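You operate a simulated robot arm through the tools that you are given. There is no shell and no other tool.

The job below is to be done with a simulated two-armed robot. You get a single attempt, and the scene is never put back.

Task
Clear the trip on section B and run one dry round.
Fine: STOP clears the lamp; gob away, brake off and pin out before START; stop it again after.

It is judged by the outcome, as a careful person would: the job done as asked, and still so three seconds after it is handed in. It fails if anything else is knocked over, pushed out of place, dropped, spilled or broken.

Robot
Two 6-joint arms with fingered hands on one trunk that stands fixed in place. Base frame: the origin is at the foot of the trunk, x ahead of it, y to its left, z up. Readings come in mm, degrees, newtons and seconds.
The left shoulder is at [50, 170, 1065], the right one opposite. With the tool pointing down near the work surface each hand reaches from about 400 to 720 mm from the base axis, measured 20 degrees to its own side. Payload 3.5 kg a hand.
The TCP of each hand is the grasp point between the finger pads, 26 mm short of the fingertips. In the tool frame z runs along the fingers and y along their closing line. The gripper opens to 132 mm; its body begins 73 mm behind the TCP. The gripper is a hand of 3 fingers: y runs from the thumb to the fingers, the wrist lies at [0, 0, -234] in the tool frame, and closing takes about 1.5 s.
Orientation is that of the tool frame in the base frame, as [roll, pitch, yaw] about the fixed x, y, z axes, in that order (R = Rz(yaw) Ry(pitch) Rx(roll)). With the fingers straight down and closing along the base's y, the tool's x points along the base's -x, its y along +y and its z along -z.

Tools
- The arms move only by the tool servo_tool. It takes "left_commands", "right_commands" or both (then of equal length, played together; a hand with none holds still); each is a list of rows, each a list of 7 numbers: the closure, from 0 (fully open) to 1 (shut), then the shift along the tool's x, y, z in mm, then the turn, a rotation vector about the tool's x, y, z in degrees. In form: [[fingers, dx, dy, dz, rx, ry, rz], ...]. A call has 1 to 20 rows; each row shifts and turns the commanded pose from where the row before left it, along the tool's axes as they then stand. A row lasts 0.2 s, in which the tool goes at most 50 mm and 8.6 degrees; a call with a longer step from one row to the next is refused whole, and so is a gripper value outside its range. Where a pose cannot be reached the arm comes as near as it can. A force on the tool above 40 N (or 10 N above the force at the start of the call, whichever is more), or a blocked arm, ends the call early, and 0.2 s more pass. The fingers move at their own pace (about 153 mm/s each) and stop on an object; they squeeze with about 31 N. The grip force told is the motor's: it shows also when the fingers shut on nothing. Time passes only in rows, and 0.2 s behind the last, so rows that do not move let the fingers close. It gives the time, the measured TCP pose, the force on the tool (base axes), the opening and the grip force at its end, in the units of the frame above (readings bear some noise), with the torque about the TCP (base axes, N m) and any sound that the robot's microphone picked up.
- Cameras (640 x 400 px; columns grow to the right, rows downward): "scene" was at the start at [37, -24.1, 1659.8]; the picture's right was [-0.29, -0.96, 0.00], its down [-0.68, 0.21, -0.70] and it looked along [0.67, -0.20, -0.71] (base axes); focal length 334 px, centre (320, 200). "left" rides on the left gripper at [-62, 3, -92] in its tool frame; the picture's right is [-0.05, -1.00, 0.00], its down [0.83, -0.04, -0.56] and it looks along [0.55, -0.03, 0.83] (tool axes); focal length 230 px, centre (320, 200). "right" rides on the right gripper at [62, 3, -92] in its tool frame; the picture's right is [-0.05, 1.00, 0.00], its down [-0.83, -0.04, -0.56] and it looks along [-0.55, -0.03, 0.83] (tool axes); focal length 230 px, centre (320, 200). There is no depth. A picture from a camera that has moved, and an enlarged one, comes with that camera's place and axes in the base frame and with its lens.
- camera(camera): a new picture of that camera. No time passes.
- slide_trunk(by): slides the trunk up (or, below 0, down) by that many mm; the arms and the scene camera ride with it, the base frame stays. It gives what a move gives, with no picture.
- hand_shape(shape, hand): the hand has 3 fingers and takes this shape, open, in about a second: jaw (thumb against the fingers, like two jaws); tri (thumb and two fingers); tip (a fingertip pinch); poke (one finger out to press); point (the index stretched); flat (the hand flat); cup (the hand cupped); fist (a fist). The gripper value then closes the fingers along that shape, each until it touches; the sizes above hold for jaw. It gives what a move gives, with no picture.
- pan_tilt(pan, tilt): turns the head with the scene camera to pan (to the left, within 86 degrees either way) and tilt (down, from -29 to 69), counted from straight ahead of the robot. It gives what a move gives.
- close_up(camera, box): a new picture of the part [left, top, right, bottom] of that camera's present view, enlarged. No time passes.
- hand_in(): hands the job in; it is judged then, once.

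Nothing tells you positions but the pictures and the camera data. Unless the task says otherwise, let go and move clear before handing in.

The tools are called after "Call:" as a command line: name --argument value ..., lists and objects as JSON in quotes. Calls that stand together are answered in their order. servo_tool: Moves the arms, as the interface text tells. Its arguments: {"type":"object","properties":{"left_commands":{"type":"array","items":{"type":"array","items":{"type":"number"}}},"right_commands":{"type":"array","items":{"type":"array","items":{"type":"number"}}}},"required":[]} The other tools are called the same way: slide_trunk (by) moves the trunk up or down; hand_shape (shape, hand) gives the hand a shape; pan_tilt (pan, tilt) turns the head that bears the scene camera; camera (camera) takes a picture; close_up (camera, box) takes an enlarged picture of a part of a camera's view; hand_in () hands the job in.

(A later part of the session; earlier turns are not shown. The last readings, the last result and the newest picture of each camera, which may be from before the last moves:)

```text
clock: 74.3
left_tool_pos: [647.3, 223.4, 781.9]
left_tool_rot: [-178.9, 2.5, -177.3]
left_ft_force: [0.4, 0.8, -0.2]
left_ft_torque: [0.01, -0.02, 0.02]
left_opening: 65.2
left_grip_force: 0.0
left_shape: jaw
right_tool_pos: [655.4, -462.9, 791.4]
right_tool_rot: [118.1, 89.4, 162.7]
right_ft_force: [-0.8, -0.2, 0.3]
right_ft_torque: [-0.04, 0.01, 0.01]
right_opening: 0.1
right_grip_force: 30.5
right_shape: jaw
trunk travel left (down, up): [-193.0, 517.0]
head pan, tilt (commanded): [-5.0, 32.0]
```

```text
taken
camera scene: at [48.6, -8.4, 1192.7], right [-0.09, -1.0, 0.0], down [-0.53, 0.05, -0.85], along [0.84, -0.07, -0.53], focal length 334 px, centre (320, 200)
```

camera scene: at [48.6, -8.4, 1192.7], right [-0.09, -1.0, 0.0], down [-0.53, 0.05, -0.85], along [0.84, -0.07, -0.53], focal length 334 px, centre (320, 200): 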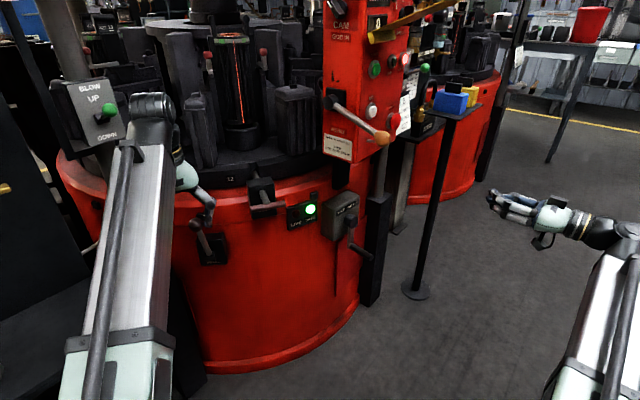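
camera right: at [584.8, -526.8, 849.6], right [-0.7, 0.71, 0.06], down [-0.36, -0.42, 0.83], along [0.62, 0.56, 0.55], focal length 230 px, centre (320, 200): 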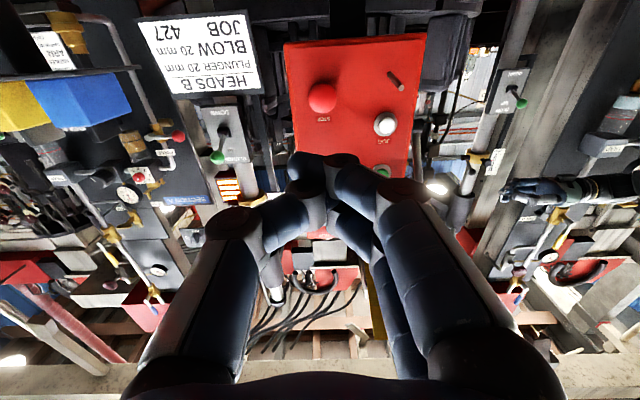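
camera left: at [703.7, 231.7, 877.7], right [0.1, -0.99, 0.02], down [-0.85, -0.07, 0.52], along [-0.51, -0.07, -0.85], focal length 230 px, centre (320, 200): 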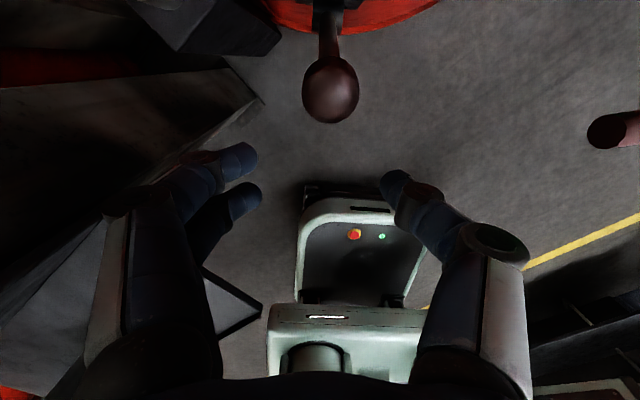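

The brake lever stays up. Checking the lamps on the panel.

Call:
close_up --camera "scene" --box '[310, 0, 440, 160]'

Call:
close_up --camera "scene" --box '[180, 170, 320, 280]'

```text
2.50 times, centred on (375, 80) of scene
camera zoom: at [48.6, -8.4, 1192.7], right [-0.09, -1.0, 0.0], down [-0.53, 0.05, -0.85], along [0.84, -0.07, -0.53], focal length 836 px, centre (182, 500)
```

zoom: 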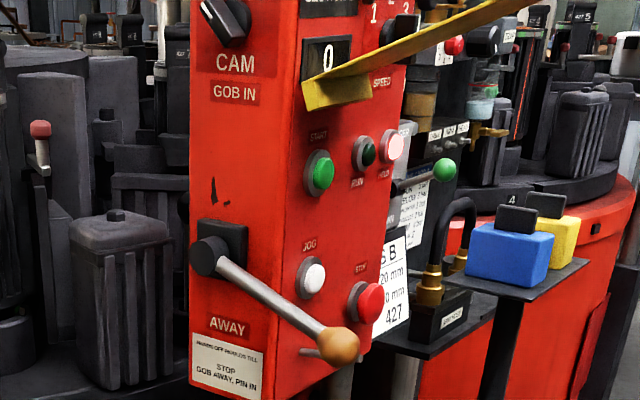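

```text
3.64 times, centred on (250, 225) of scene
camera zoom: at [48.6, -8.4, 1192.7], right [-0.09, -1.0, 0.0], down [-0.53, 0.05, -0.85], along [0.84, -0.07, -0.53], focal length 1215 px, centre (574, 109)
```

zoom: 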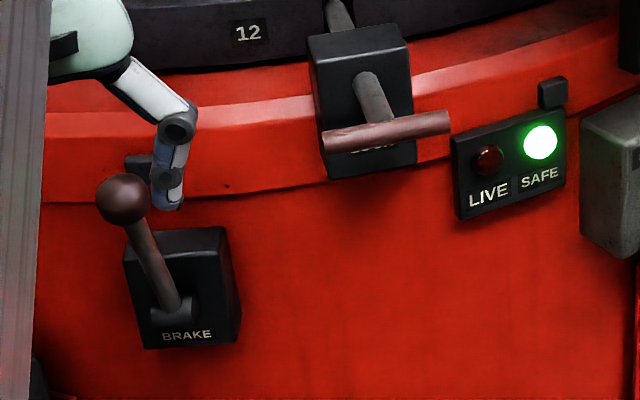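

HELD and SAFE are lit, as expected with the pin in. Next the LOCK pin: I'll move the left hand away from the brake lever and turn it horizontal, pointing at the T-handle from above its level.

Call:
servo_tool --left_commands '[[0.5, 10, -48.5, 0, 0, 0, 0], [0.5, 10, -48.5, 0, 0, 0, 0], [0.5, 10, -48.5, 0, 0, 0, 0], [0.5, 10, -48.5, 0, 0, 0, 0], [0, 0, 0, -10, 0, -8.2, 0], [0, -1.4, 0, -9.9, 0, -8.2, 0], [0, -2.8, 0, -9.6, 0, -8.2, 0], [0, -4.2, 0, -9.1, 0, -8.2, 0], [0, -5.4, 0, -8.4, 0, -8.2, 0], [0, -6.6, 0, -7.5, 0, -8.2, 0], [0, -7.5, 0, -6.6, 0, -8.2, 0], [0, -8.4, 0, -5.4, 0, -8.2, 0], [0, -9.1, 0, -4.1, 0, -8.2, 0], [0, -9.6, 0, -2.8, 0, -8.2, 0], [0, -9.9, 0, -1.4, 0, -8.2, 0], [0, 0, 0, 0, -7, 0, 0], [0, 0, 0, 0, -6.5, 0, 0], [0, 0, 0, 0, 0, 0, 0]]'

Call:
camera --camera "left"

Call:
camera --camera "scene"

```text
clock: 78.1
left_tool_pos: [634.7, 22.0, 891.4]
left_tool_rot: [-54.1, 88.2, -37.8]
left_ft_force: [0.0, 0.0, -0.3]
left_ft_torque: [0.01, 0.02, 0.0]
left_opening: 131.8
left_grip_force: 0.0
left_shape: jaw
left hand out of reach, approached as far as the arm can: row 1, 4, 14, 15
right_tool_pos: [655.2, -462.8, 790.7]
right_tool_rot: [117.9, 89.4, 162.4]
right_ft_force: [-2.1, 0.6, 1.0]
right_ft_torque: [0.0, 0.02, 0.0]
right_opening: 0.1
right_grip_force: 31.0
right_shape: jaw
trunk travel left (down, up): [-193.0, 517.0]
head pan, tilt (commanded): [-5.0, 32.0]
```

```text
taken
camera left: at [543.1, 1.7, 950.0], right [0.28, -0.96, 0.08], down [-0.5, -0.21, -0.84], along [0.82, 0.2, -0.54], focal length 230 px, centre (320, 200)
```

left: 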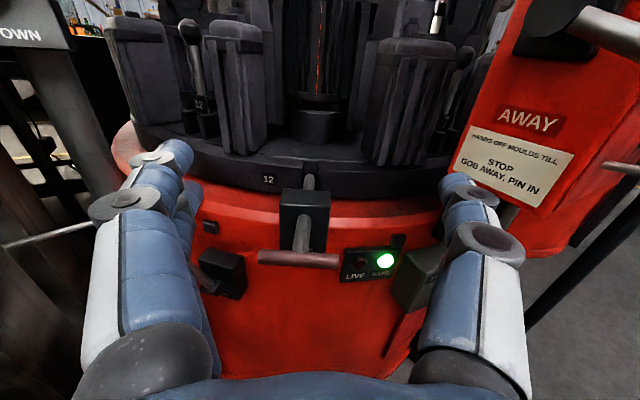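

```text
taken
camera scene: at [48.6, -8.5, 1192.7], right [-0.09, -1.0, 0.0], down [-0.53, 0.05, -0.85], along [0.84, -0.07, -0.53], focal length 334 px, centre (320, 200)
```

scene: 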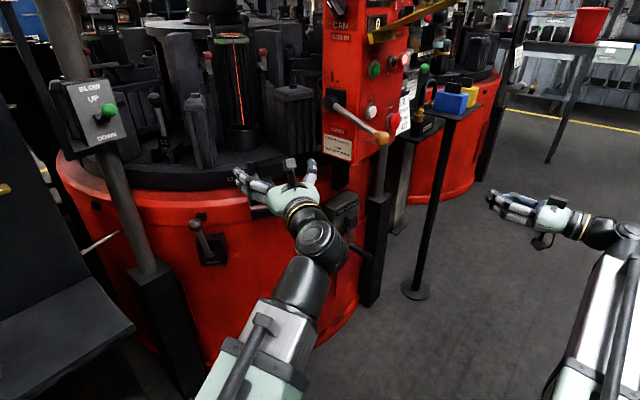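

The T-handle is straight ahead of the left hand at about (697, 55, 776), lying crosswise. I'll lower the trunk 115 mm so the open fingers are level with it, still 38 mm short of the bar.

Call:
slide_trunk --by -115

Call:
camera --camera "left"

Call:
camera --camera "scene"

```text
clock: 79.5
left_tool_pos: [633.5, 24.1, 775.5]
left_tool_rot: [-54.0, 88.2, -37.8]
left_ft_force: [0.6, 0.0, 0.8]
left_ft_torque: [0.03, 0.02, 0.0]
left_opening: 131.9
left_grip_force: 0.1
left_shape: jaw
right_tool_pos: [653.1, -463.1, 675.5]
right_tool_rot: [117.9, 89.4, 162.6]
right_ft_force: [-0.2, -0.1, -1.2]
right_ft_torque: [-0.01, 0.01, -0.01]
right_opening: 0.0
right_grip_force: 31.6
right_shape: jaw
trunk travel left (down, up): [-78.0, 632.0]
head pan, tilt (commanded): [-5.0, 32.0]
```

```text
taken
camera left: at [543.2, 1.8, 835.2], right [0.28, -0.96, 0.08], down [-0.5, -0.21, -0.84], along [0.82, 0.2, -0.54], focal length 230 px, centre (320, 200)
```

left: 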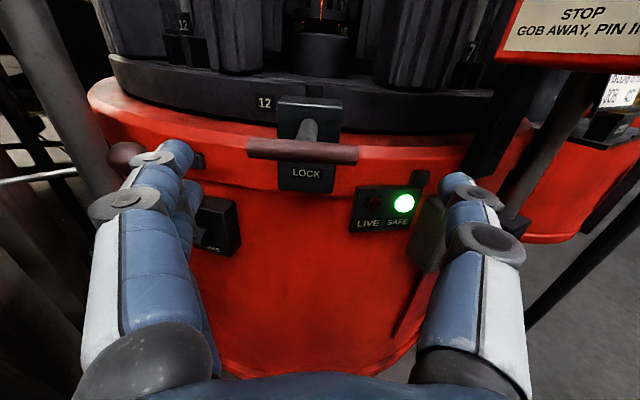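

```text
taken
camera scene: at [48.6, -8.4, 1077.8], right [-0.09, -1.0, 0.0], down [-0.53, 0.05, -0.85], along [0.84, -0.07, -0.53], focal length 334 px, centre (320, 200)
```

scene: 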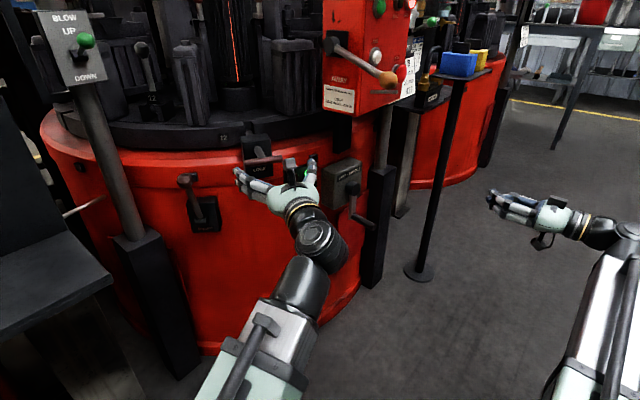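

The T-bar is right between the fingers. I'll advance so the bar sits inside the open hand, with the fingertips passing behind it.

Call:
servo_tool --left_commands '[[0, 0, 4, 20, 0, 0, 0], [0, 0, 4, 20, 0, 0, 0], [0, 0, 4, 20, 0, 0, 0], [0, 0, 0, 22, 0, 0, 0], [0, 0, 0, 0, 0, 0, 0]]'

Call:
camera --camera "left"

Call:
close_up --camera "scene" --box '[180, 90, 380, 240]'

```text
clock: 80.7
left_tool_pos: [709.4, 56.9, 776.5]
left_tool_rot: [-53.9, 88.3, -37.8]
left_ft_force: [0.1, 0.7, -0.1]
left_ft_torque: [-0.04, -0.03, -0.04]
left_opening: 131.8
left_grip_force: 0.1
left_shape: jaw
right_tool_pos: [652.2, -463.4, 675.9]
right_tool_rot: [118.1, 89.5, 162.6]
right_ft_force: [1.2, -0.2, 0.2]
right_ft_torque: [-0.02, 0.02, -0.02]
right_opening: 0.1
right_grip_force: 31.1
right_shape: jaw
trunk travel left (down, up): [-78.0, 632.0]
head pan, tilt (commanded): [-5.0, 32.0]
```

```text
taken
camera left: at [618.7, 36.5, 835.8], right [0.28, -0.96, 0.08], down [-0.5, -0.21, -0.84], along [0.82, 0.2, -0.54], focal length 230 px, centre (320, 200)
```

left: 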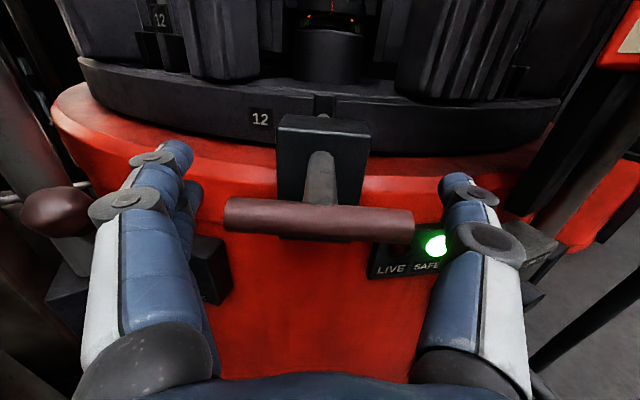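

```text
2.67 times, centred on (280, 165) of scene
camera zoom: at [48.6, -8.5, 1077.7], right [-0.09, -1.0, 0.0], down [-0.53, 0.05, -0.85], along [0.84, -0.07, -0.53], focal length 891 px, centre (427, 293)
```

zoom: 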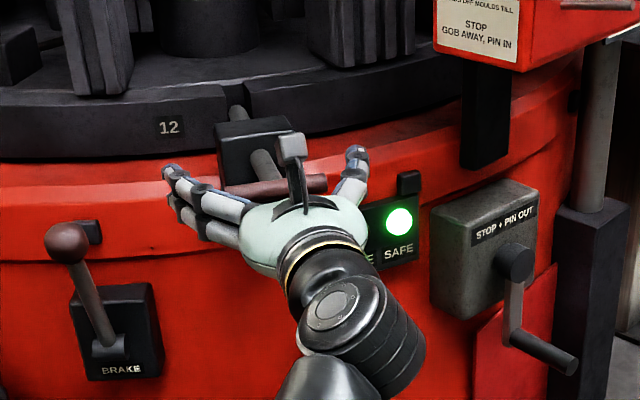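

The bar lies centrally in the hand. Closing the fingers on it.

Call:
servo_tool --left_commands '[[0.3, 0, 0, 0, 0, 0, 0], [0.6, 0, 0, 0, 0, 0, 0], [1, 0, 0, 0, 0, 0, 0], [1, 0, 0, 0, 0, 0, 0], [1, 0, 0, 0, 0, 0, 0], [1, 0, 0, 0, 0, 0, 0], [1, 0, 0, 0, 0, 0, 0]]'

Call:
camera --camera "left"

Call:
close_up --camera "scene" --box '[180, 90, 380, 240]'

```text
clock: 82.3
left_tool_pos: [710.2, 55.4, 775.4]
left_tool_rot: [-51.5, 88.3, -35.4]
left_ft_force: [12.4, -20.5, 8.1]
left_ft_torque: [-0.87, -0.15, 0.8]
left_opening: 62.4
left_grip_force: 31.4
left_shape: jaw
right_tool_pos: [654.2, -464.1, 675.2]
right_tool_rot: [112.0, 89.4, 156.6]
right_ft_force: [-0.3, -0.7, -0.3]
right_ft_torque: [0.0, 0.01, 0.03]
right_opening: 0.0
right_grip_force: 31.5
right_shape: jaw
trunk travel left (down, up): [-78.0, 632.0]
head pan, tilt (commanded): [-5.0, 32.0]
```

```text
taken
camera left: at [618.7, 34.3, 836.2], right [0.28, -0.96, 0.08], down [-0.5, -0.21, -0.84], along [0.82, 0.19, -0.54], focal length 230 px, centre (320, 200)
```

left: 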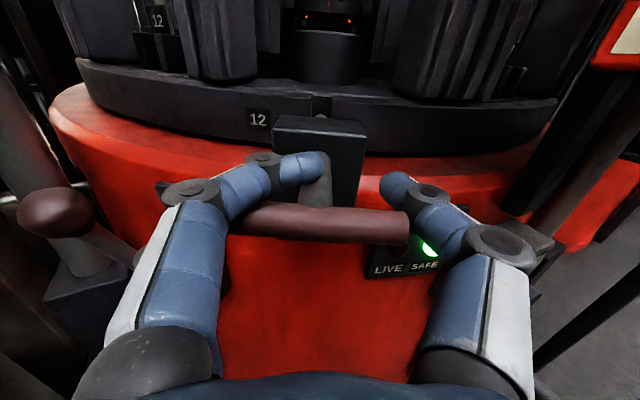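

```text
2.67 times, centred on (280, 165) of scene
camera zoom: at [48.9, -9.8, 1077.7], right [-0.09, -1.0, 0.0], down [-0.53, 0.05, -0.85], along [0.84, -0.07, -0.53], focal length 891 px, centre (427, 293)
```

zoom: 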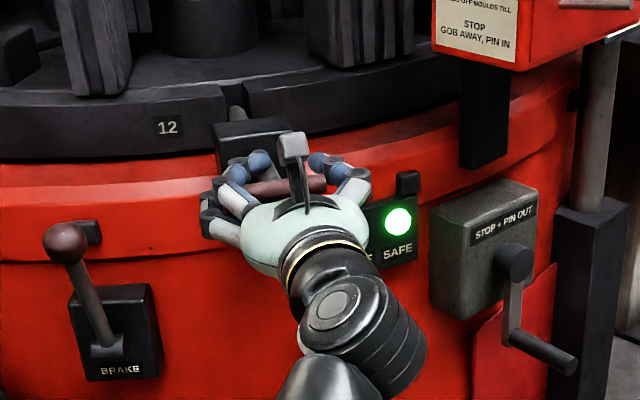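

The fingers hook round both bar ends. I'll ease sideways slightly to relieve the side load, then pull outward in small steps.

Call:
servo_tool --left_commands '[[1, 0, -3, 0, 0, 0, 0], [1, 0, -2, 0, 0, 0, 0], [1, 0, 0, -4, 0, 0, 0], [1, 0, 0, -5, 0, 0, 0], [1, 0, 0, -5, 0, 0, 0], [1, 0, 0, -5, 0, 0, 0]]'

Call:
camera --camera "left"

Call:
close_up --camera "scene" --box '[180, 90, 380, 240]'

```text
clock: 83.7
left_tool_pos: [691.5, 48.0, 777.5]
left_tool_rot: [-53.6, 88.2, -37.3]
left_ft_force: [4.5, -2.4, 4.3]
left_ft_torque: [-0.77, -0.14, 0.24]
left_opening: 51.7
left_grip_force: 31.1
left_shape: jaw
right_tool_pos: [654.0, -463.2, 675.9]
right_tool_rot: [117.2, 89.4, 161.8]
right_ft_force: [1.6, 0.1, 0.3]
right_ft_torque: [-0.01, 0.0, -0.03]
right_opening: 0.1
right_grip_force: 30.9
right_shape: jaw
trunk travel left (down, up): [-78.0, 632.0]
head pan, tilt (commanded): [-5.0, 32.0]
```

```text
taken
camera left: at [601.2, 26.2, 836.2], right [0.28, -0.96, 0.08], down [-0.5, -0.21, -0.84], along [0.82, 0.2, -0.54], focal length 230 px, centre (320, 200)
```

left: 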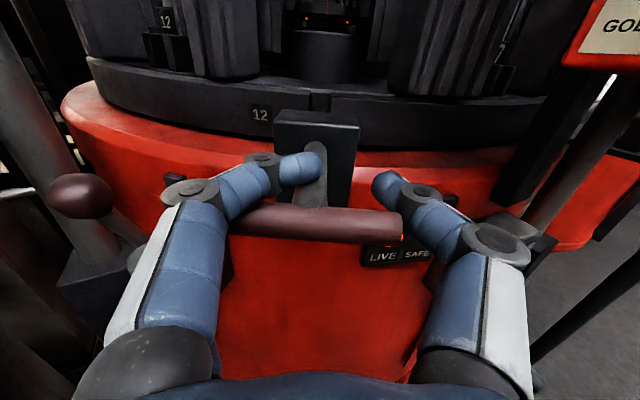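

```text
2.67 times, centred on (280, 165) of scene
camera zoom: at [48.5, -8.5, 1077.7], right [-0.09, -1.0, 0.0], down [-0.53, 0.05, -0.85], along [0.84, -0.07, -0.53], focal length 891 px, centre (427, 293)
```

zoom: 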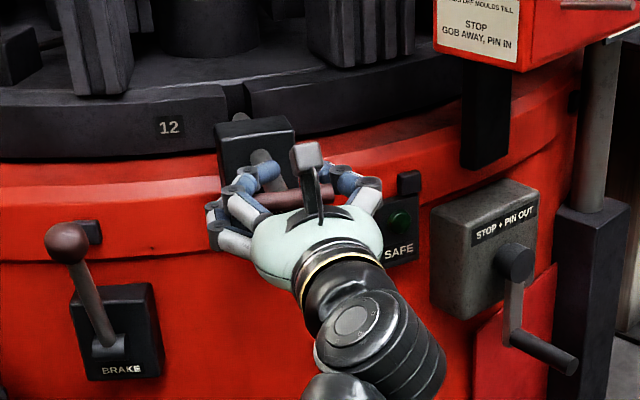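

The pin is coming out: SAFE went off and LIVE lit. I'll keep pulling until it reaches its stop.

Call:
servo_tool --left_commands '[[1, 0, 0, -5, 0, 0, 0], [1, 0, 0, -5, 0, 0, 0], [1, 0, 0, -5, 0, 0, 0], [1, 0, 0, -5, 0, 0, 0], [1, 0, 0, -5, 0, 0, 0], [1, 0, 0, -5, 0, 0, 0]]'

Call:
camera --camera "left"

Call:
close_up --camera "scene" --box '[180, 90, 380, 240]'

```text
clock: 84.8
left_tool_pos: [677.6, 43.8, 775.8]
left_tool_rot: [-52.9, 88.0, -36.7]
left_ft_force: [24.2, 3.4, 5.2]
left_ft_torque: [-0.82, -0.27, 0.15]
left_opening: 52.0
left_grip_force: 30.7
left_shape: jaw
right_tool_pos: [655.8, -463.1, 674.2]
right_tool_rot: [122.4, 89.4, 166.9]
right_ft_force: [0.2, -0.4, -0.4]
right_ft_torque: [0.02, 0.02, -0.02]
right_opening: 0.0
right_grip_force: 31.3
right_shape: jaw
trunk travel left (down, up): [-78.0, 632.0]
head pan, tilt (commanded): [-5.0, 32.0]
stopped in row 5 (left hand): the force on the tool passed its limit at 47 N (the readings are from after the stop); the commanded pose is now the measured one
```

```text
taken
camera left: at [586.4, 21.9, 836.0], right [0.28, -0.96, 0.08], down [-0.5, -0.21, -0.84], along [0.82, 0.2, -0.54], focal length 230 px, centre (320, 200)
```

left: 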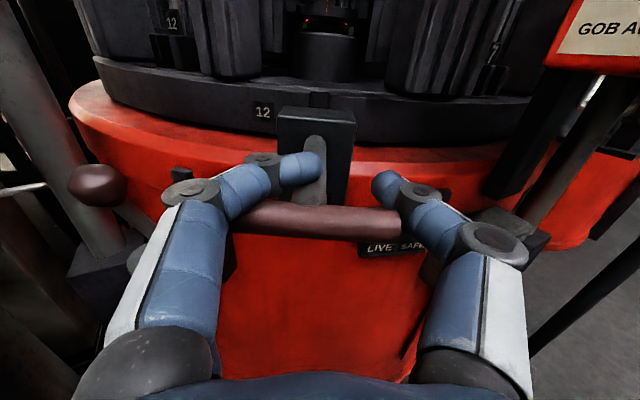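

```text
2.67 times, centred on (280, 165) of scene
camera zoom: at [50.1, -8.2, 1077.5], right [-0.09, -1.0, 0.0], down [-0.53, 0.05, -0.85], along [0.84, -0.07, -0.53], focal length 891 px, centre (427, 293)
```

zoom: 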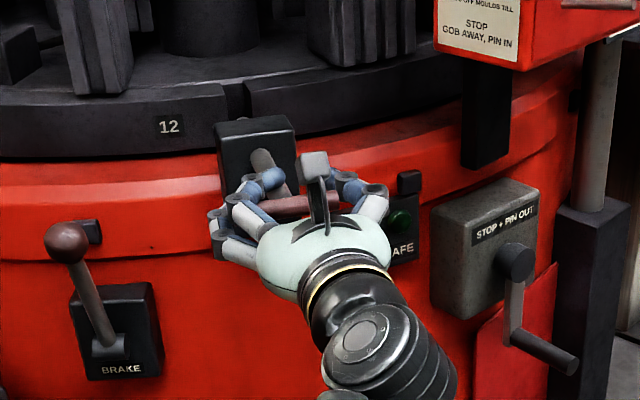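

The pin hit its outer stop and the rod has left the table notch. I'll open the fingers and withdraw straight back.

Call:
servo_tool --left_commands '[[0.7, 0, 0, 0, 0, 0, 0], [0.4, 0, 0, 0, 0, 0, 0], [0, 0, 0, 0, 0, 0, 0], [0, 0, 0, 0, 0, 0, 0], [0, 0, 0, 0, 0, 0, 0], [0, 0, 0, 0, 0, 0, 0], [0, 0, 0, 0, 0, 0, 0]]'

Call:
camera --camera "left"

```text
clock: 86.3
left_tool_pos: [676.0, 42.9, 777.3]
left_tool_rot: [-50.2, 88.2, -34.0]
left_ft_force: [0.4, 0.5, 0.1]
left_ft_torque: [-0.02, 0.04, -0.01]
left_opening: 131.9
left_grip_force: 0.1
left_shape: jaw
right_tool_pos: [653.4, -463.6, 675.9]
right_tool_rot: [118.3, 89.4, 162.8]
right_ft_force: [-0.5, 0.0, 0.1]
right_ft_torque: [-0.01, -0.05, -0.01]
right_opening: 0.1
right_grip_force: 30.7
right_shape: jaw
trunk travel left (down, up): [-78.0, 632.0]
head pan, tilt (commanded): [-5.0, 32.0]
```

```text
taken
camera left: at [584.3, 21.3, 836.4], right [0.28, -0.96, 0.08], down [-0.5, -0.21, -0.84], along [0.82, 0.2, -0.54], focal length 230 px, centre (320, 200)
```

left: 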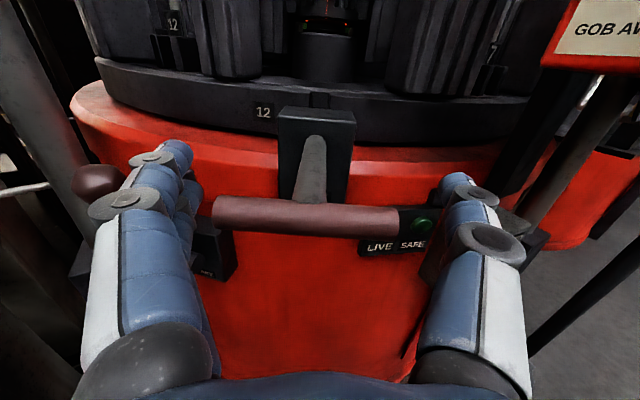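

The pin stays out. I'll withdraw the left hand and then raise the trunk by 235 mm so that the right hand can reach both START and STOP.

Call:
servo_tool --left_commands '[[0, 0, 0, -20, 0, 0, 0], [0, 0, 0, -25, 0, 0, 0], [0, 0, 0, -25, 0, 0, 0], [0, 0, 0, -25, 0, 0, 0], [0, 0, 0, 0, 0, 0, 0]]'

Call:
slide_trunk --by 235

Call:
camera --camera "scene"

Call:
camera --camera "left"

```text
clock: 87.5
left_tool_pos: [586.7, 14.2, 776.0]
left_tool_rot: [-52.1, 88.1, -35.6]
left_ft_force: [0.5, -0.8, 0.2]
left_ft_torque: [-0.03, -0.02, 0.03]
left_opening: 132.0
left_grip_force: 0.1
left_shape: jaw
left hand out of reach, approached as far as the arm can: row 4
right_tool_pos: [654.1, -463.2, 675.5]
right_tool_rot: [118.1, 89.4, 162.7]
right_ft_force: [0.7, -0.2, 0.3]
right_ft_torque: [0.0, -0.02, 0.0]
right_opening: 0.0
right_grip_force: 30.6
right_shape: jaw
trunk travel left (down, up): [-78.0, 632.0]
head pan, tilt (commanded): [-5.0, 32.0]
```

```text
clock: 90.0
left_tool_pos: [586.5, 13.7, 1011.3]
left_tool_rot: [-51.9, 88.2, -35.6]
left_ft_force: [0.7, 0.6, 0.0]
left_ft_torque: [0.01, 0.01, -0.04]
left_opening: 132.0
left_grip_force: 0.0
left_shape: jaw
right_tool_pos: [653.7, -462.6, 910.3]
right_tool_rot: [118.0, 89.4, 162.7]
right_ft_force: [0.4, 0.8, 0.0]
right_ft_torque: [-0.02, -0.01, 0.01]
right_opening: 0.0
right_grip_force: 31.4
right_shape: jaw
trunk travel left (down, up): [-313.0, 397.0]
head pan, tilt (commanded): [-5.0, 32.0]
```

```text
taken
camera scene: at [48.7, -8.5, 1312.7], right [-0.09, -1.0, 0.0], down [-0.53, 0.05, -0.85], along [0.84, -0.07, -0.53], focal length 334 px, centre (320, 200)
```

scene: 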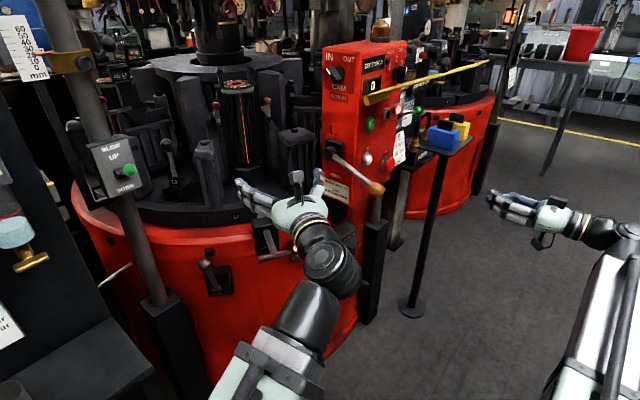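

```text
taken
camera left: at [496.3, -8.1, 1071.3], right [0.28, -0.96, 0.08], down [-0.5, -0.21, -0.84], along [0.82, 0.2, -0.54], focal length 230 px, centre (320, 200)
```

left: 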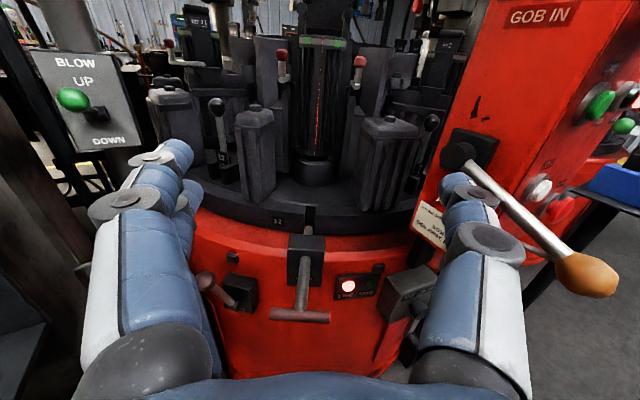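

All conditions look set: beacon off, gob AWAY, brake lever up, pin out (LIVE lit). Now I bring the right hand up in front of START.

Call:
servo_tool --right_commands '[[1, -22, 17, 23.5, 0, 0, 0], [1, -22, 17, 23.5, 0, 0, 0], [1, -22, 17, 23.5, 0, 0, 0], [1, -22, 16, 23.5, 0, 0, 0], [1, -17, 12, 29, 0, 0, 0], [1, -17, 12, 29, 0, 0, 0], [1, -17, 12, 29, 0, 0, 0], [1, 0, 0, 0, 0, 0, 0]]'

Call:
pan_tilt --pan -18 --tilt 30

Call:
camera --camera "right"

Call:
camera --camera "scene"

Call:
close_up --camera "scene" --box '[200, 30, 400, 180]'

```text
clock: 91.8
left_tool_pos: [588.3, 13.7, 1011.0]
left_tool_rot: [-52.1, 88.1, -35.7]
left_ft_force: [0.3, -0.3, 0.4]
left_ft_torque: [0.03, 0.0, 0.0]
left_opening: 132.0
left_grip_force: 0.0
left_shape: jaw
right_tool_pos: [710.0, -264.9, 1049.9]
right_tool_rot: [119.0, 89.3, 163.7]
right_ft_force: [-0.6, -0.1, 0.5]
right_ft_torque: [0.01, -0.02, 0.0]
right_opening: 0.0
right_grip_force: 30.9
right_shape: jaw
trunk travel left (down, up): [-313.0, 397.0]
head pan, tilt (commanded): [-5.0, 32.0]
```

```text
clock: 92.6
left_tool_pos: [587.2, 13.1, 1010.8]
left_tool_rot: [-52.0, 88.1, -35.6]
left_ft_force: [0.0, -0.2, -0.2]
left_ft_torque: [-0.01, 0.01, -0.01]
left_opening: 131.7
left_grip_force: 0.0
left_shape: jaw
right_tool_pos: [709.1, -265.4, 1048.9]
right_tool_rot: [118.1, 89.4, 162.9]
right_ft_force: [0.2, -0.4, -0.1]
right_ft_torque: [0.03, 0.0, 0.0]
right_opening: 0.2
right_grip_force: 30.5
right_shape: jaw
trunk travel left (down, up): [-313.0, 397.0]
head pan, tilt (commanded): [-18.0, 30.0]
```

```text
taken
camera right: at [641.2, -328.6, 988.8], right [-0.7, 0.71, 0.06], down [-0.36, -0.42, 0.83], along [0.62, 0.56, 0.55], focal length 230 px, centre (320, 200)
```

right: 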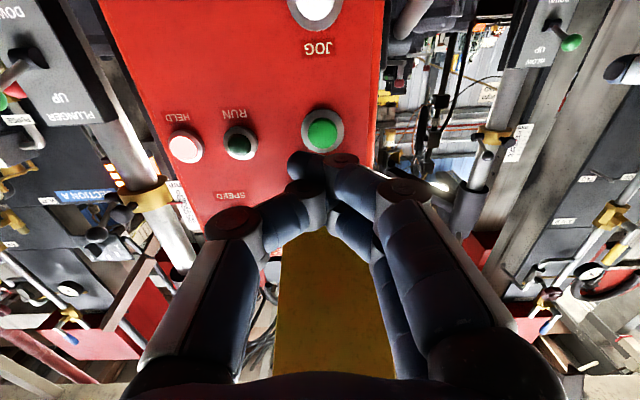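

```text
taken
camera scene: at [45.4, -28.5, 1315.8], right [-0.31, -0.95, 0.0], down [-0.48, 0.15, -0.87], along [0.82, -0.27, -0.5], focal length 334 px, centre (320, 200)
```

scene: 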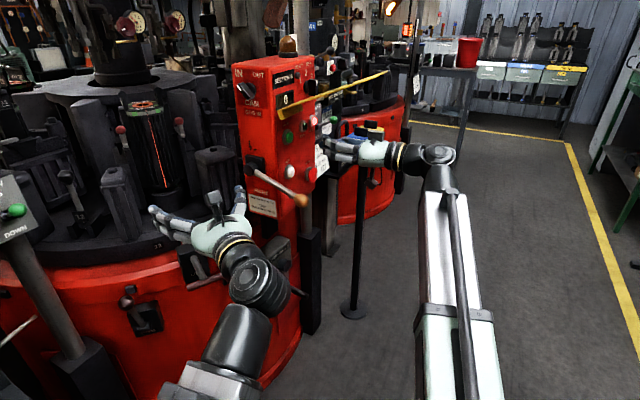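

```text
2.67 times, centred on (300, 105) of scene
camera zoom: at [45.4, -28.5, 1315.8], right [-0.31, -0.95, 0.0], down [-0.48, 0.15, -0.87], along [0.82, -0.27, -0.5], focal length 891 px, centre (373, 453)
```

zoom: 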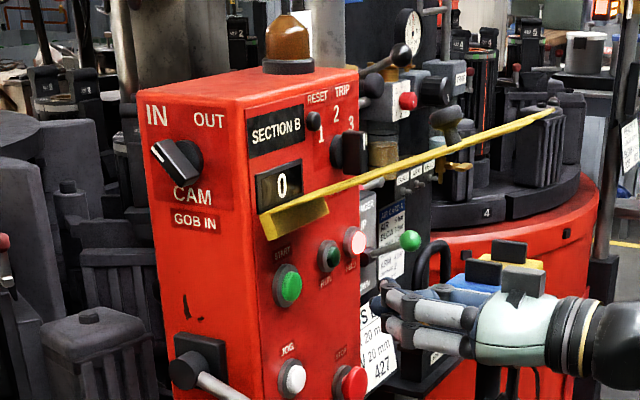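

START is centred ahead of the fingertips, about 77 mm away. Pressing it with small final steps.

Call:
servo_tool --right_commands '[[1, 0, 0, 24, 0, 0, 0], [1, 0, 0, 24, 0, 0, 0], [1, 0, 0, 22, 0, 0, 0], [1, 0, 0, 4, 0, 0, 0], [1, 0, 0, 4, 0, 0, 0], [1, 0, 0, 3, 0, 0, 0]]'

Call:
camera --camera "scene"

Call:
close_up --camera "scene" --box '[200, 30, 400, 180]'

Call:
camera --camera "right"

```text
clock: 94.0
left_tool_pos: [586.8, 13.4, 1012.6]
left_tool_rot: [-51.5, 88.2, -35.0]
left_ft_force: [0.4, 0.1, -0.1]
left_ft_torque: [0.0, 0.02, 0.0]
left_opening: 131.8
left_grip_force: 0.1
left_shape: jaw
right_tool_pos: [768.6, -207.7, 1049.5]
right_tool_rot: [116.4, 89.4, 160.9]
right_ft_force: [-2.0, -2.3, -0.1]
right_ft_torque: [0.0, -0.01, -0.01]
right_opening: 0.0
right_grip_force: 31.2
right_shape: jaw
trunk travel left (down, up): [-313.0, 397.0]
head pan, tilt (commanded): [-18.0, 30.0]
heard: click
```

```text
taken
camera scene: at [45.2, -28.8, 1315.9], right [-0.31, -0.95, 0.0], down [-0.48, 0.15, -0.87], along [0.82, -0.27, -0.5], focal length 334 px, centre (320, 200)
```

scene: 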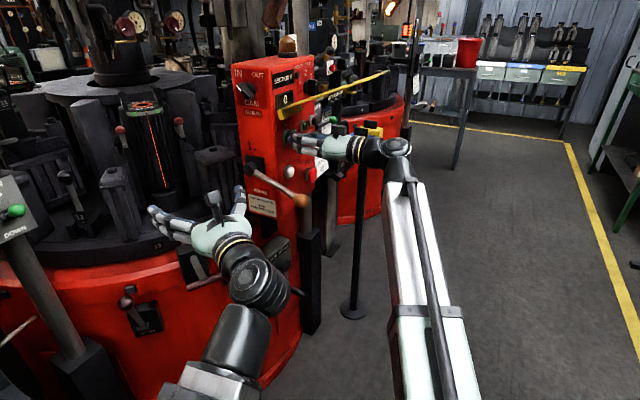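

```text
2.67 times, centred on (300, 105) of scene
camera zoom: at [45.2, -28.8, 1315.9], right [-0.31, -0.95, 0.0], down [-0.48, 0.15, -0.87], along [0.82, -0.27, -0.5], focal length 891 px, centre (373, 453)
```

zoom: 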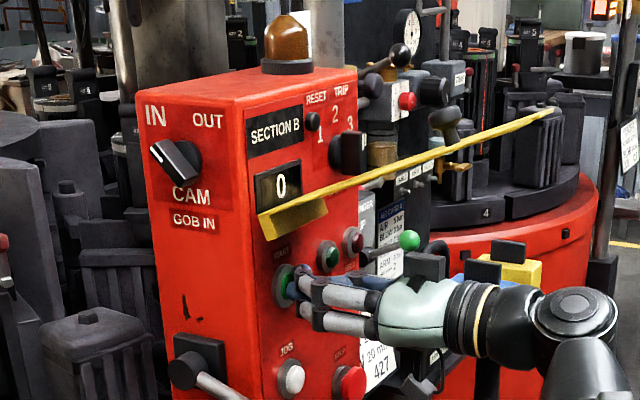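

```text
taken
camera right: at [700.3, -271.2, 987.8], right [-0.7, 0.71, 0.06], down [-0.36, -0.42, 0.83], along [0.62, 0.56, 0.55], focal length 230 px, centre (320, 200)
```

right: 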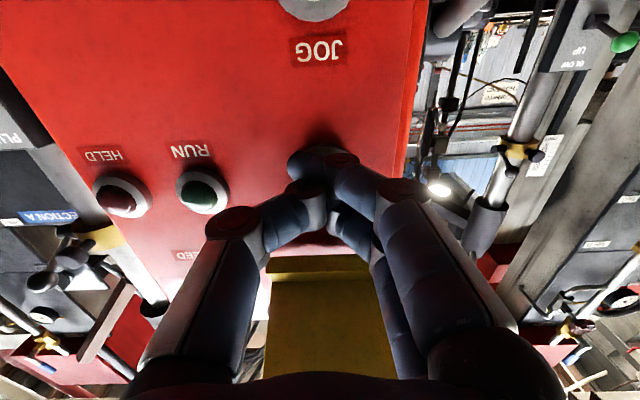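

START clicked and HELD went out. I'll retract a little and look again while staying alert for the count.

Call:
servo_tool --right_commands '[[1, 0, 0, -20, 0, 0, 0], [1, 0, 0, -25, 0, 0, 0]]'

Call:
camera --camera "scene"

Call:
close_up --camera "scene" --box '[200, 30, 400, 180]'

```text
clock: 94.6
left_tool_pos: [587.5, 14.2, 1011.2]
left_tool_rot: [-52.0, 88.2, -35.5]
left_ft_force: [0.1, -0.7, 0.0]
left_ft_torque: [-0.02, 0.01, -0.02]
left_opening: 131.6
left_grip_force: 0.0
left_shape: jaw
right_tool_pos: [739.5, -237.7, 1049.5]
right_tool_rot: [117.5, 89.3, 162.3]
right_ft_force: [0.2, 0.7, 0.7]
right_ft_torque: [0.01, 0.0, 0.01]
right_opening: 0.3
right_grip_force: 31.2
right_shape: jaw
trunk travel left (down, up): [-313.0, 397.0]
head pan, tilt (commanded): [-18.0, 30.0]
```

```text
taken
camera scene: at [45.5, -28.5, 1315.9], right [-0.31, -0.95, 0.0], down [-0.48, 0.15, -0.87], along [0.82, -0.27, -0.5], focal length 334 px, centre (320, 200)
```

scene: 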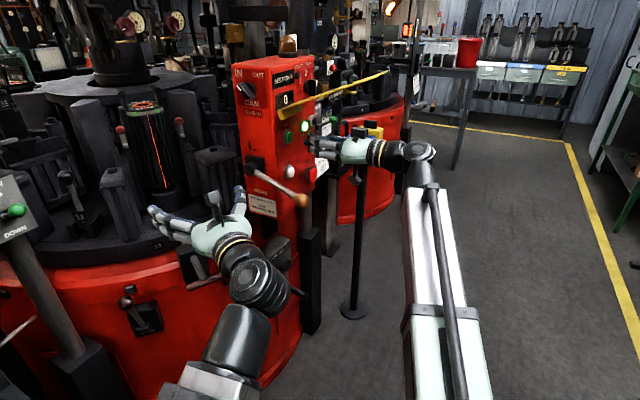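

```text
2.67 times, centred on (300, 105) of scene
camera zoom: at [45.5, -28.5, 1315.9], right [-0.31, -0.95, 0.0], down [-0.48, 0.15, -0.87], along [0.82, -0.27, -0.5], focal length 891 px, centre (373, 453)
```

zoom: 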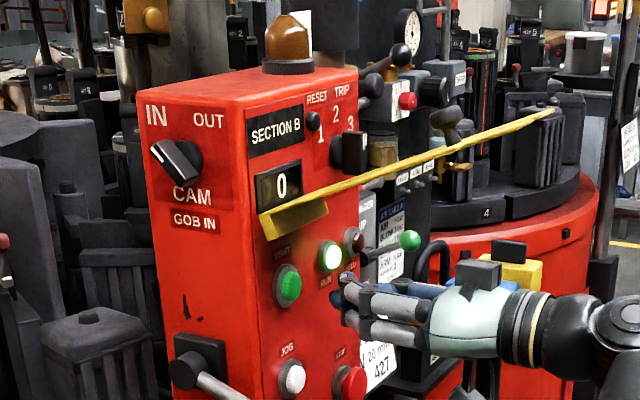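

RUN is lit and the machine is cycling. I'll move the right hand diagonally down to wait in front of STOP.

Call:
servo_tool --right_commands '[[1, 30, -28, -5, 0, 0, 0], [1, 36, -28, -5, 0, 0, 0], [1, 37, -22, 0, 0, 0, 0], [1, 36, -20, 0, 0, 0, 0]]'

Call:
camera --camera "scene"

Call:
close_up --camera "scene" --box '[200, 0, 400, 150]'

Call:
camera --camera "right"

```text
clock: 95.6
left_tool_pos: [587.1, 15.4, 1012.6]
left_tool_rot: [-52.0, 88.2, -35.4]
left_ft_force: [0.1, 1.4, 0.5]
left_ft_torque: [-0.03, 0.0, -0.01]
left_opening: 132.1
left_grip_force: 0.0
left_shape: jaw
right_tool_pos: [797.3, -313.3, 908.1]
right_tool_rot: [116.9, 89.6, 161.4]
right_ft_force: [0.0, -1.0, 0.5]
right_ft_torque: [0.01, 0.01, 0.0]
right_opening: 0.1
right_grip_force: 31.4
right_shape: jaw
trunk travel left (down, up): [-313.0, 397.0]
head pan, tilt (commanded): [-18.0, 30.0]
```

```text
taken
camera scene: at [45.4, -28.6, 1315.9], right [-0.31, -0.95, 0.0], down [-0.48, 0.15, -0.87], along [0.82, -0.27, -0.5], focal length 334 px, centre (320, 200)
```

scene: 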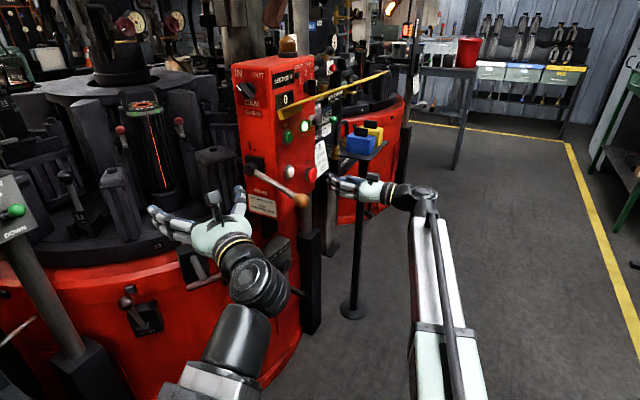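

```text
2.67 times, centred on (300, 75) of scene
camera zoom: at [45.4, -28.6, 1315.9], right [-0.31, -0.95, 0.0], down [-0.48, 0.15, -0.87], along [0.82, -0.27, -0.5], focal length 891 px, centre (373, 533)
```

zoom: 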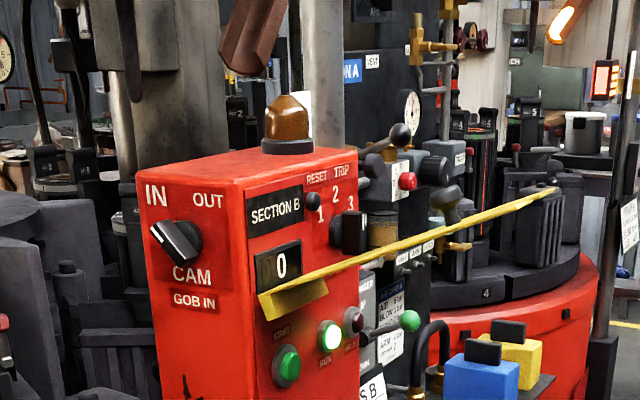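

```text
taken
camera right: at [728.1, -376.7, 847.3], right [-0.7, 0.71, 0.06], down [-0.36, -0.42, 0.83], along [0.62, 0.56, 0.55], focal length 230 px, centre (320, 200)
```

right: 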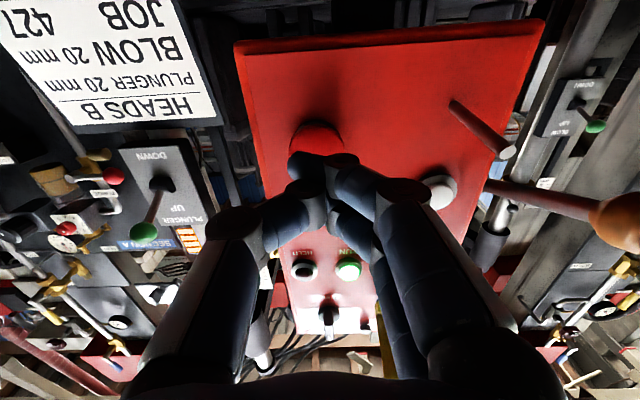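

The hand waits about 40 mm in front of STOP; the counter still shows 0. I'll let time pass in short steps and watch.

Call:
servo_tool --right_commands '[[1, 0, 0, 0, 0, 0, 0], [1, 0, 0, 0, 0, 0, 0], [1, 0, 0, 0, 0, 0, 0]]'

Call:
camera --camera "scene"

Call:
camera --camera "left"

```text
clock: 96.4
left_tool_pos: [587.3, 14.4, 1012.0]
left_tool_rot: [-52.0, 88.1, -35.4]
left_ft_force: [0.9, -0.5, -0.2]
left_ft_torque: [0.01, -0.01, -0.03]
left_opening: 131.7
left_grip_force: 0.1
left_shape: jaw
right_tool_pos: [796.9, -312.3, 908.9]
right_tool_rot: [118.0, 89.4, 162.6]
right_ft_force: [0.1, 0.1, -0.9]
right_ft_torque: [-0.03, 0.02, 0.02]
right_opening: 0.2
right_grip_force: 31.4
right_shape: jaw
trunk travel left (down, up): [-313.0, 397.0]
head pan, tilt (commanded): [-18.0, 30.0]
```

```text
taken
camera scene: at [45.4, -28.6, 1315.9], right [-0.31, -0.95, 0.0], down [-0.48, 0.15, -0.87], along [0.82, -0.27, -0.5], focal length 334 px, centre (320, 200)
```

scene: 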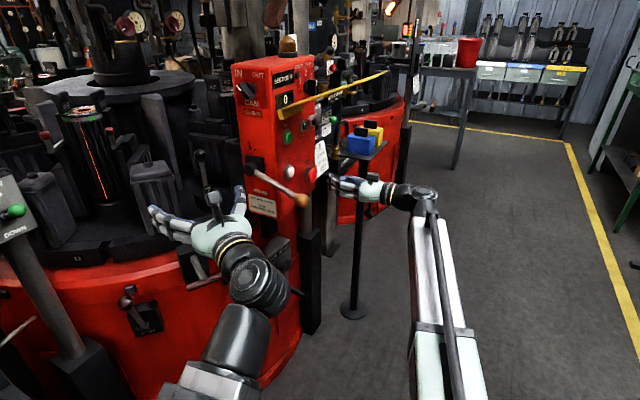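

```text
taken
camera left: at [496.3, -8.0, 1071.3], right [0.28, -0.96, 0.08], down [-0.5, -0.21, -0.84], along [0.82, 0.2, -0.54], focal length 230 px, centre (320, 200)
```

left: 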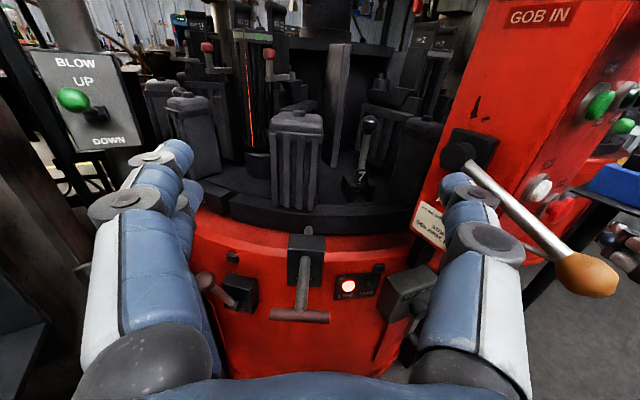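

The table is turning: mould 12 has left and 7 is coming in. I'll keep stepping and watch the counter.

Call:
servo_tool --right_commands '[[1, 0, 0, 0, 0, 0, 0], [1, 0, 0, 0, 0, 0, 0], [1, 0, 0, 0, 0, 0, 0]]'

Call:
camera --camera "scene"

Call:
close_up --camera "scene" --box '[200, 0, 400, 150]'

Call:
camera --camera "left"

```text
clock: 97.2
left_tool_pos: [586.8, 13.9, 1010.8]
left_tool_rot: [-51.9, 88.2, -35.5]
left_ft_force: [-0.8, 0.0, -0.8]
left_ft_torque: [0.04, 0.0, 0.0]
left_opening: 131.7
left_grip_force: 0.1
left_shape: jaw
right_tool_pos: [797.0, -312.8, 908.8]
right_tool_rot: [118.1, 89.4, 162.6]
right_ft_force: [-0.3, 0.2, 0.7]
right_ft_torque: [0.01, -0.02, -0.02]
right_opening: 0.3
right_grip_force: 30.9
right_shape: jaw
trunk travel left (down, up): [-313.0, 397.0]
head pan, tilt (commanded): [-18.0, 30.0]
```

```text
taken
camera scene: at [45.4, -28.6, 1315.9], right [-0.31, -0.95, 0.0], down [-0.48, 0.15, -0.87], along [0.82, -0.27, -0.5], focal length 334 px, centre (320, 200)
```

scene: 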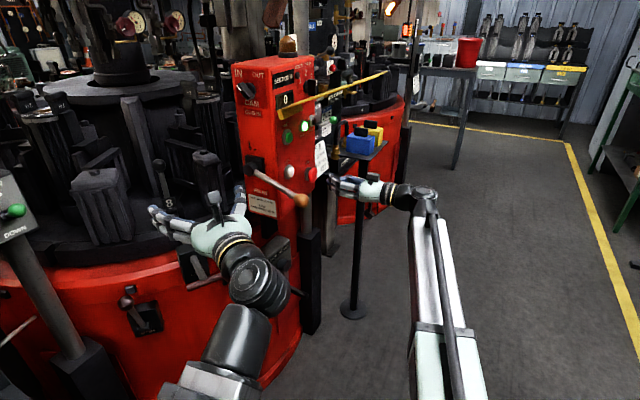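

```text
2.67 times, centred on (300, 75) of scene
camera zoom: at [45.4, -28.6, 1315.9], right [-0.31, -0.95, 0.0], down [-0.48, 0.15, -0.87], along [0.82, -0.27, -0.5], focal length 891 px, centre (373, 533)
```

zoom: 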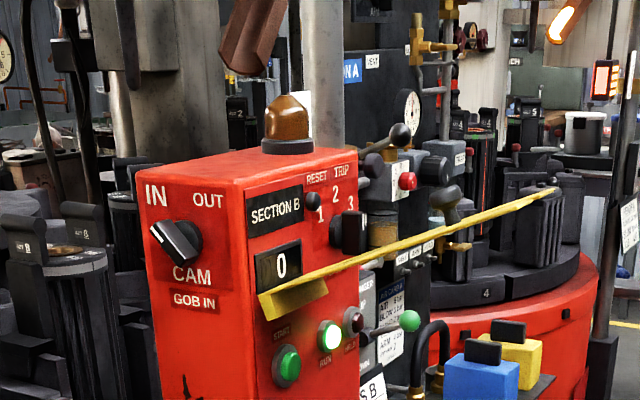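

```text
taken
camera left: at [496.3, -8.0, 1071.3], right [0.28, -0.96, 0.08], down [-0.5, -0.21, -0.84], along [0.82, 0.2, -0.54], focal length 230 px, centre (320, 200)
```

left: 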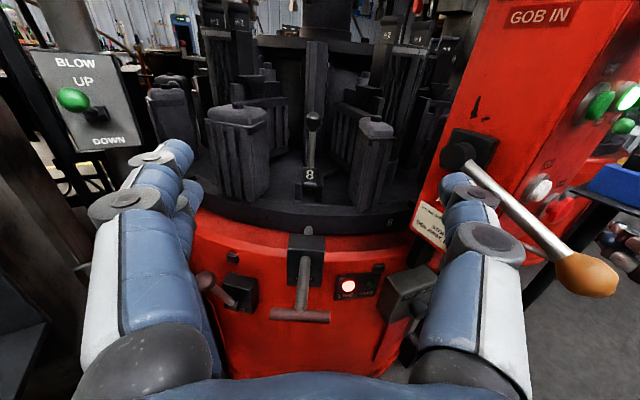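

Station 8 is now in front; at this pace a full turn takes about 5 s. I'll edge the hand to about 10 mm from STOP while waiting.

Call:
servo_tool --right_commands '[[1, -1, -2, 15, 0, 0, 0], [1, -1, -2, 13, 0, 0, 0], [1, 0, 0, 0, 0, 0, 0]]'

Call:
camera --camera "scene"

Call:
close_up --camera "scene" --box '[200, 30, 400, 180]'

Call:
camera --camera "left"

Call:
camera --camera "right"

```text
clock: 98.0
left_tool_pos: [586.8, 13.6, 1011.1]
left_tool_rot: [-52.0, 88.3, -35.6]
left_ft_force: [-0.3, -0.8, 0.1]
left_ft_torque: [0.0, 0.02, -0.01]
left_opening: 132.0
left_grip_force: 0.0
left_shape: jaw
right_tool_pos: [819.8, -296.9, 910.9]
right_tool_rot: [118.7, 89.4, 163.3]
right_ft_force: [-0.1, -0.1, 0.9]
right_ft_torque: [0.0, 0.03, 0.01]
right_opening: 0.0
right_grip_force: 31.5
right_shape: jaw
trunk travel left (down, up): [-313.0, 397.0]
head pan, tilt (commanded): [-18.0, 30.0]
```

```text
taken
camera scene: at [45.5, -28.6, 1315.9], right [-0.31, -0.95, 0.0], down [-0.48, 0.15, -0.87], along [0.82, -0.27, -0.5], focal length 334 px, centre (320, 200)
```

scene: 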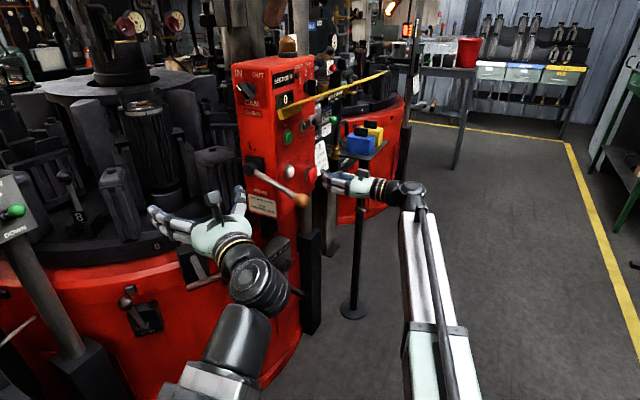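

```text
2.67 times, centred on (300, 105) of scene
camera zoom: at [45.5, -28.6, 1315.9], right [-0.31, -0.95, 0.0], down [-0.48, 0.15, -0.87], along [0.82, -0.27, -0.5], focal length 891 px, centre (373, 453)
```

zoom: 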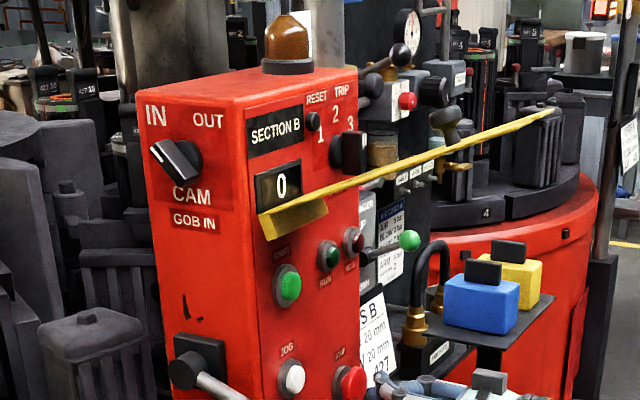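

```text
taken
camera left: at [496.3, -8.0, 1071.3], right [0.28, -0.96, 0.08], down [-0.5, -0.21, -0.84], along [0.82, 0.2, -0.54], focal length 230 px, centre (320, 200)
```

left: 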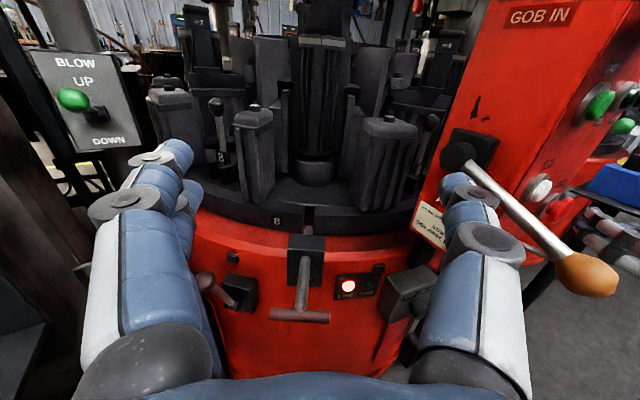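

```text
taken
camera right: at [750.8, -360.6, 850.2], right [-0.7, 0.71, 0.06], down [-0.36, -0.42, 0.83], along [0.62, 0.56, 0.55], focal length 230 px, centre (320, 200)
```

right: 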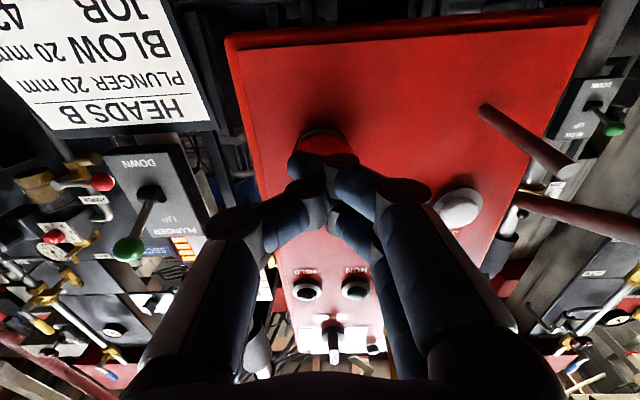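

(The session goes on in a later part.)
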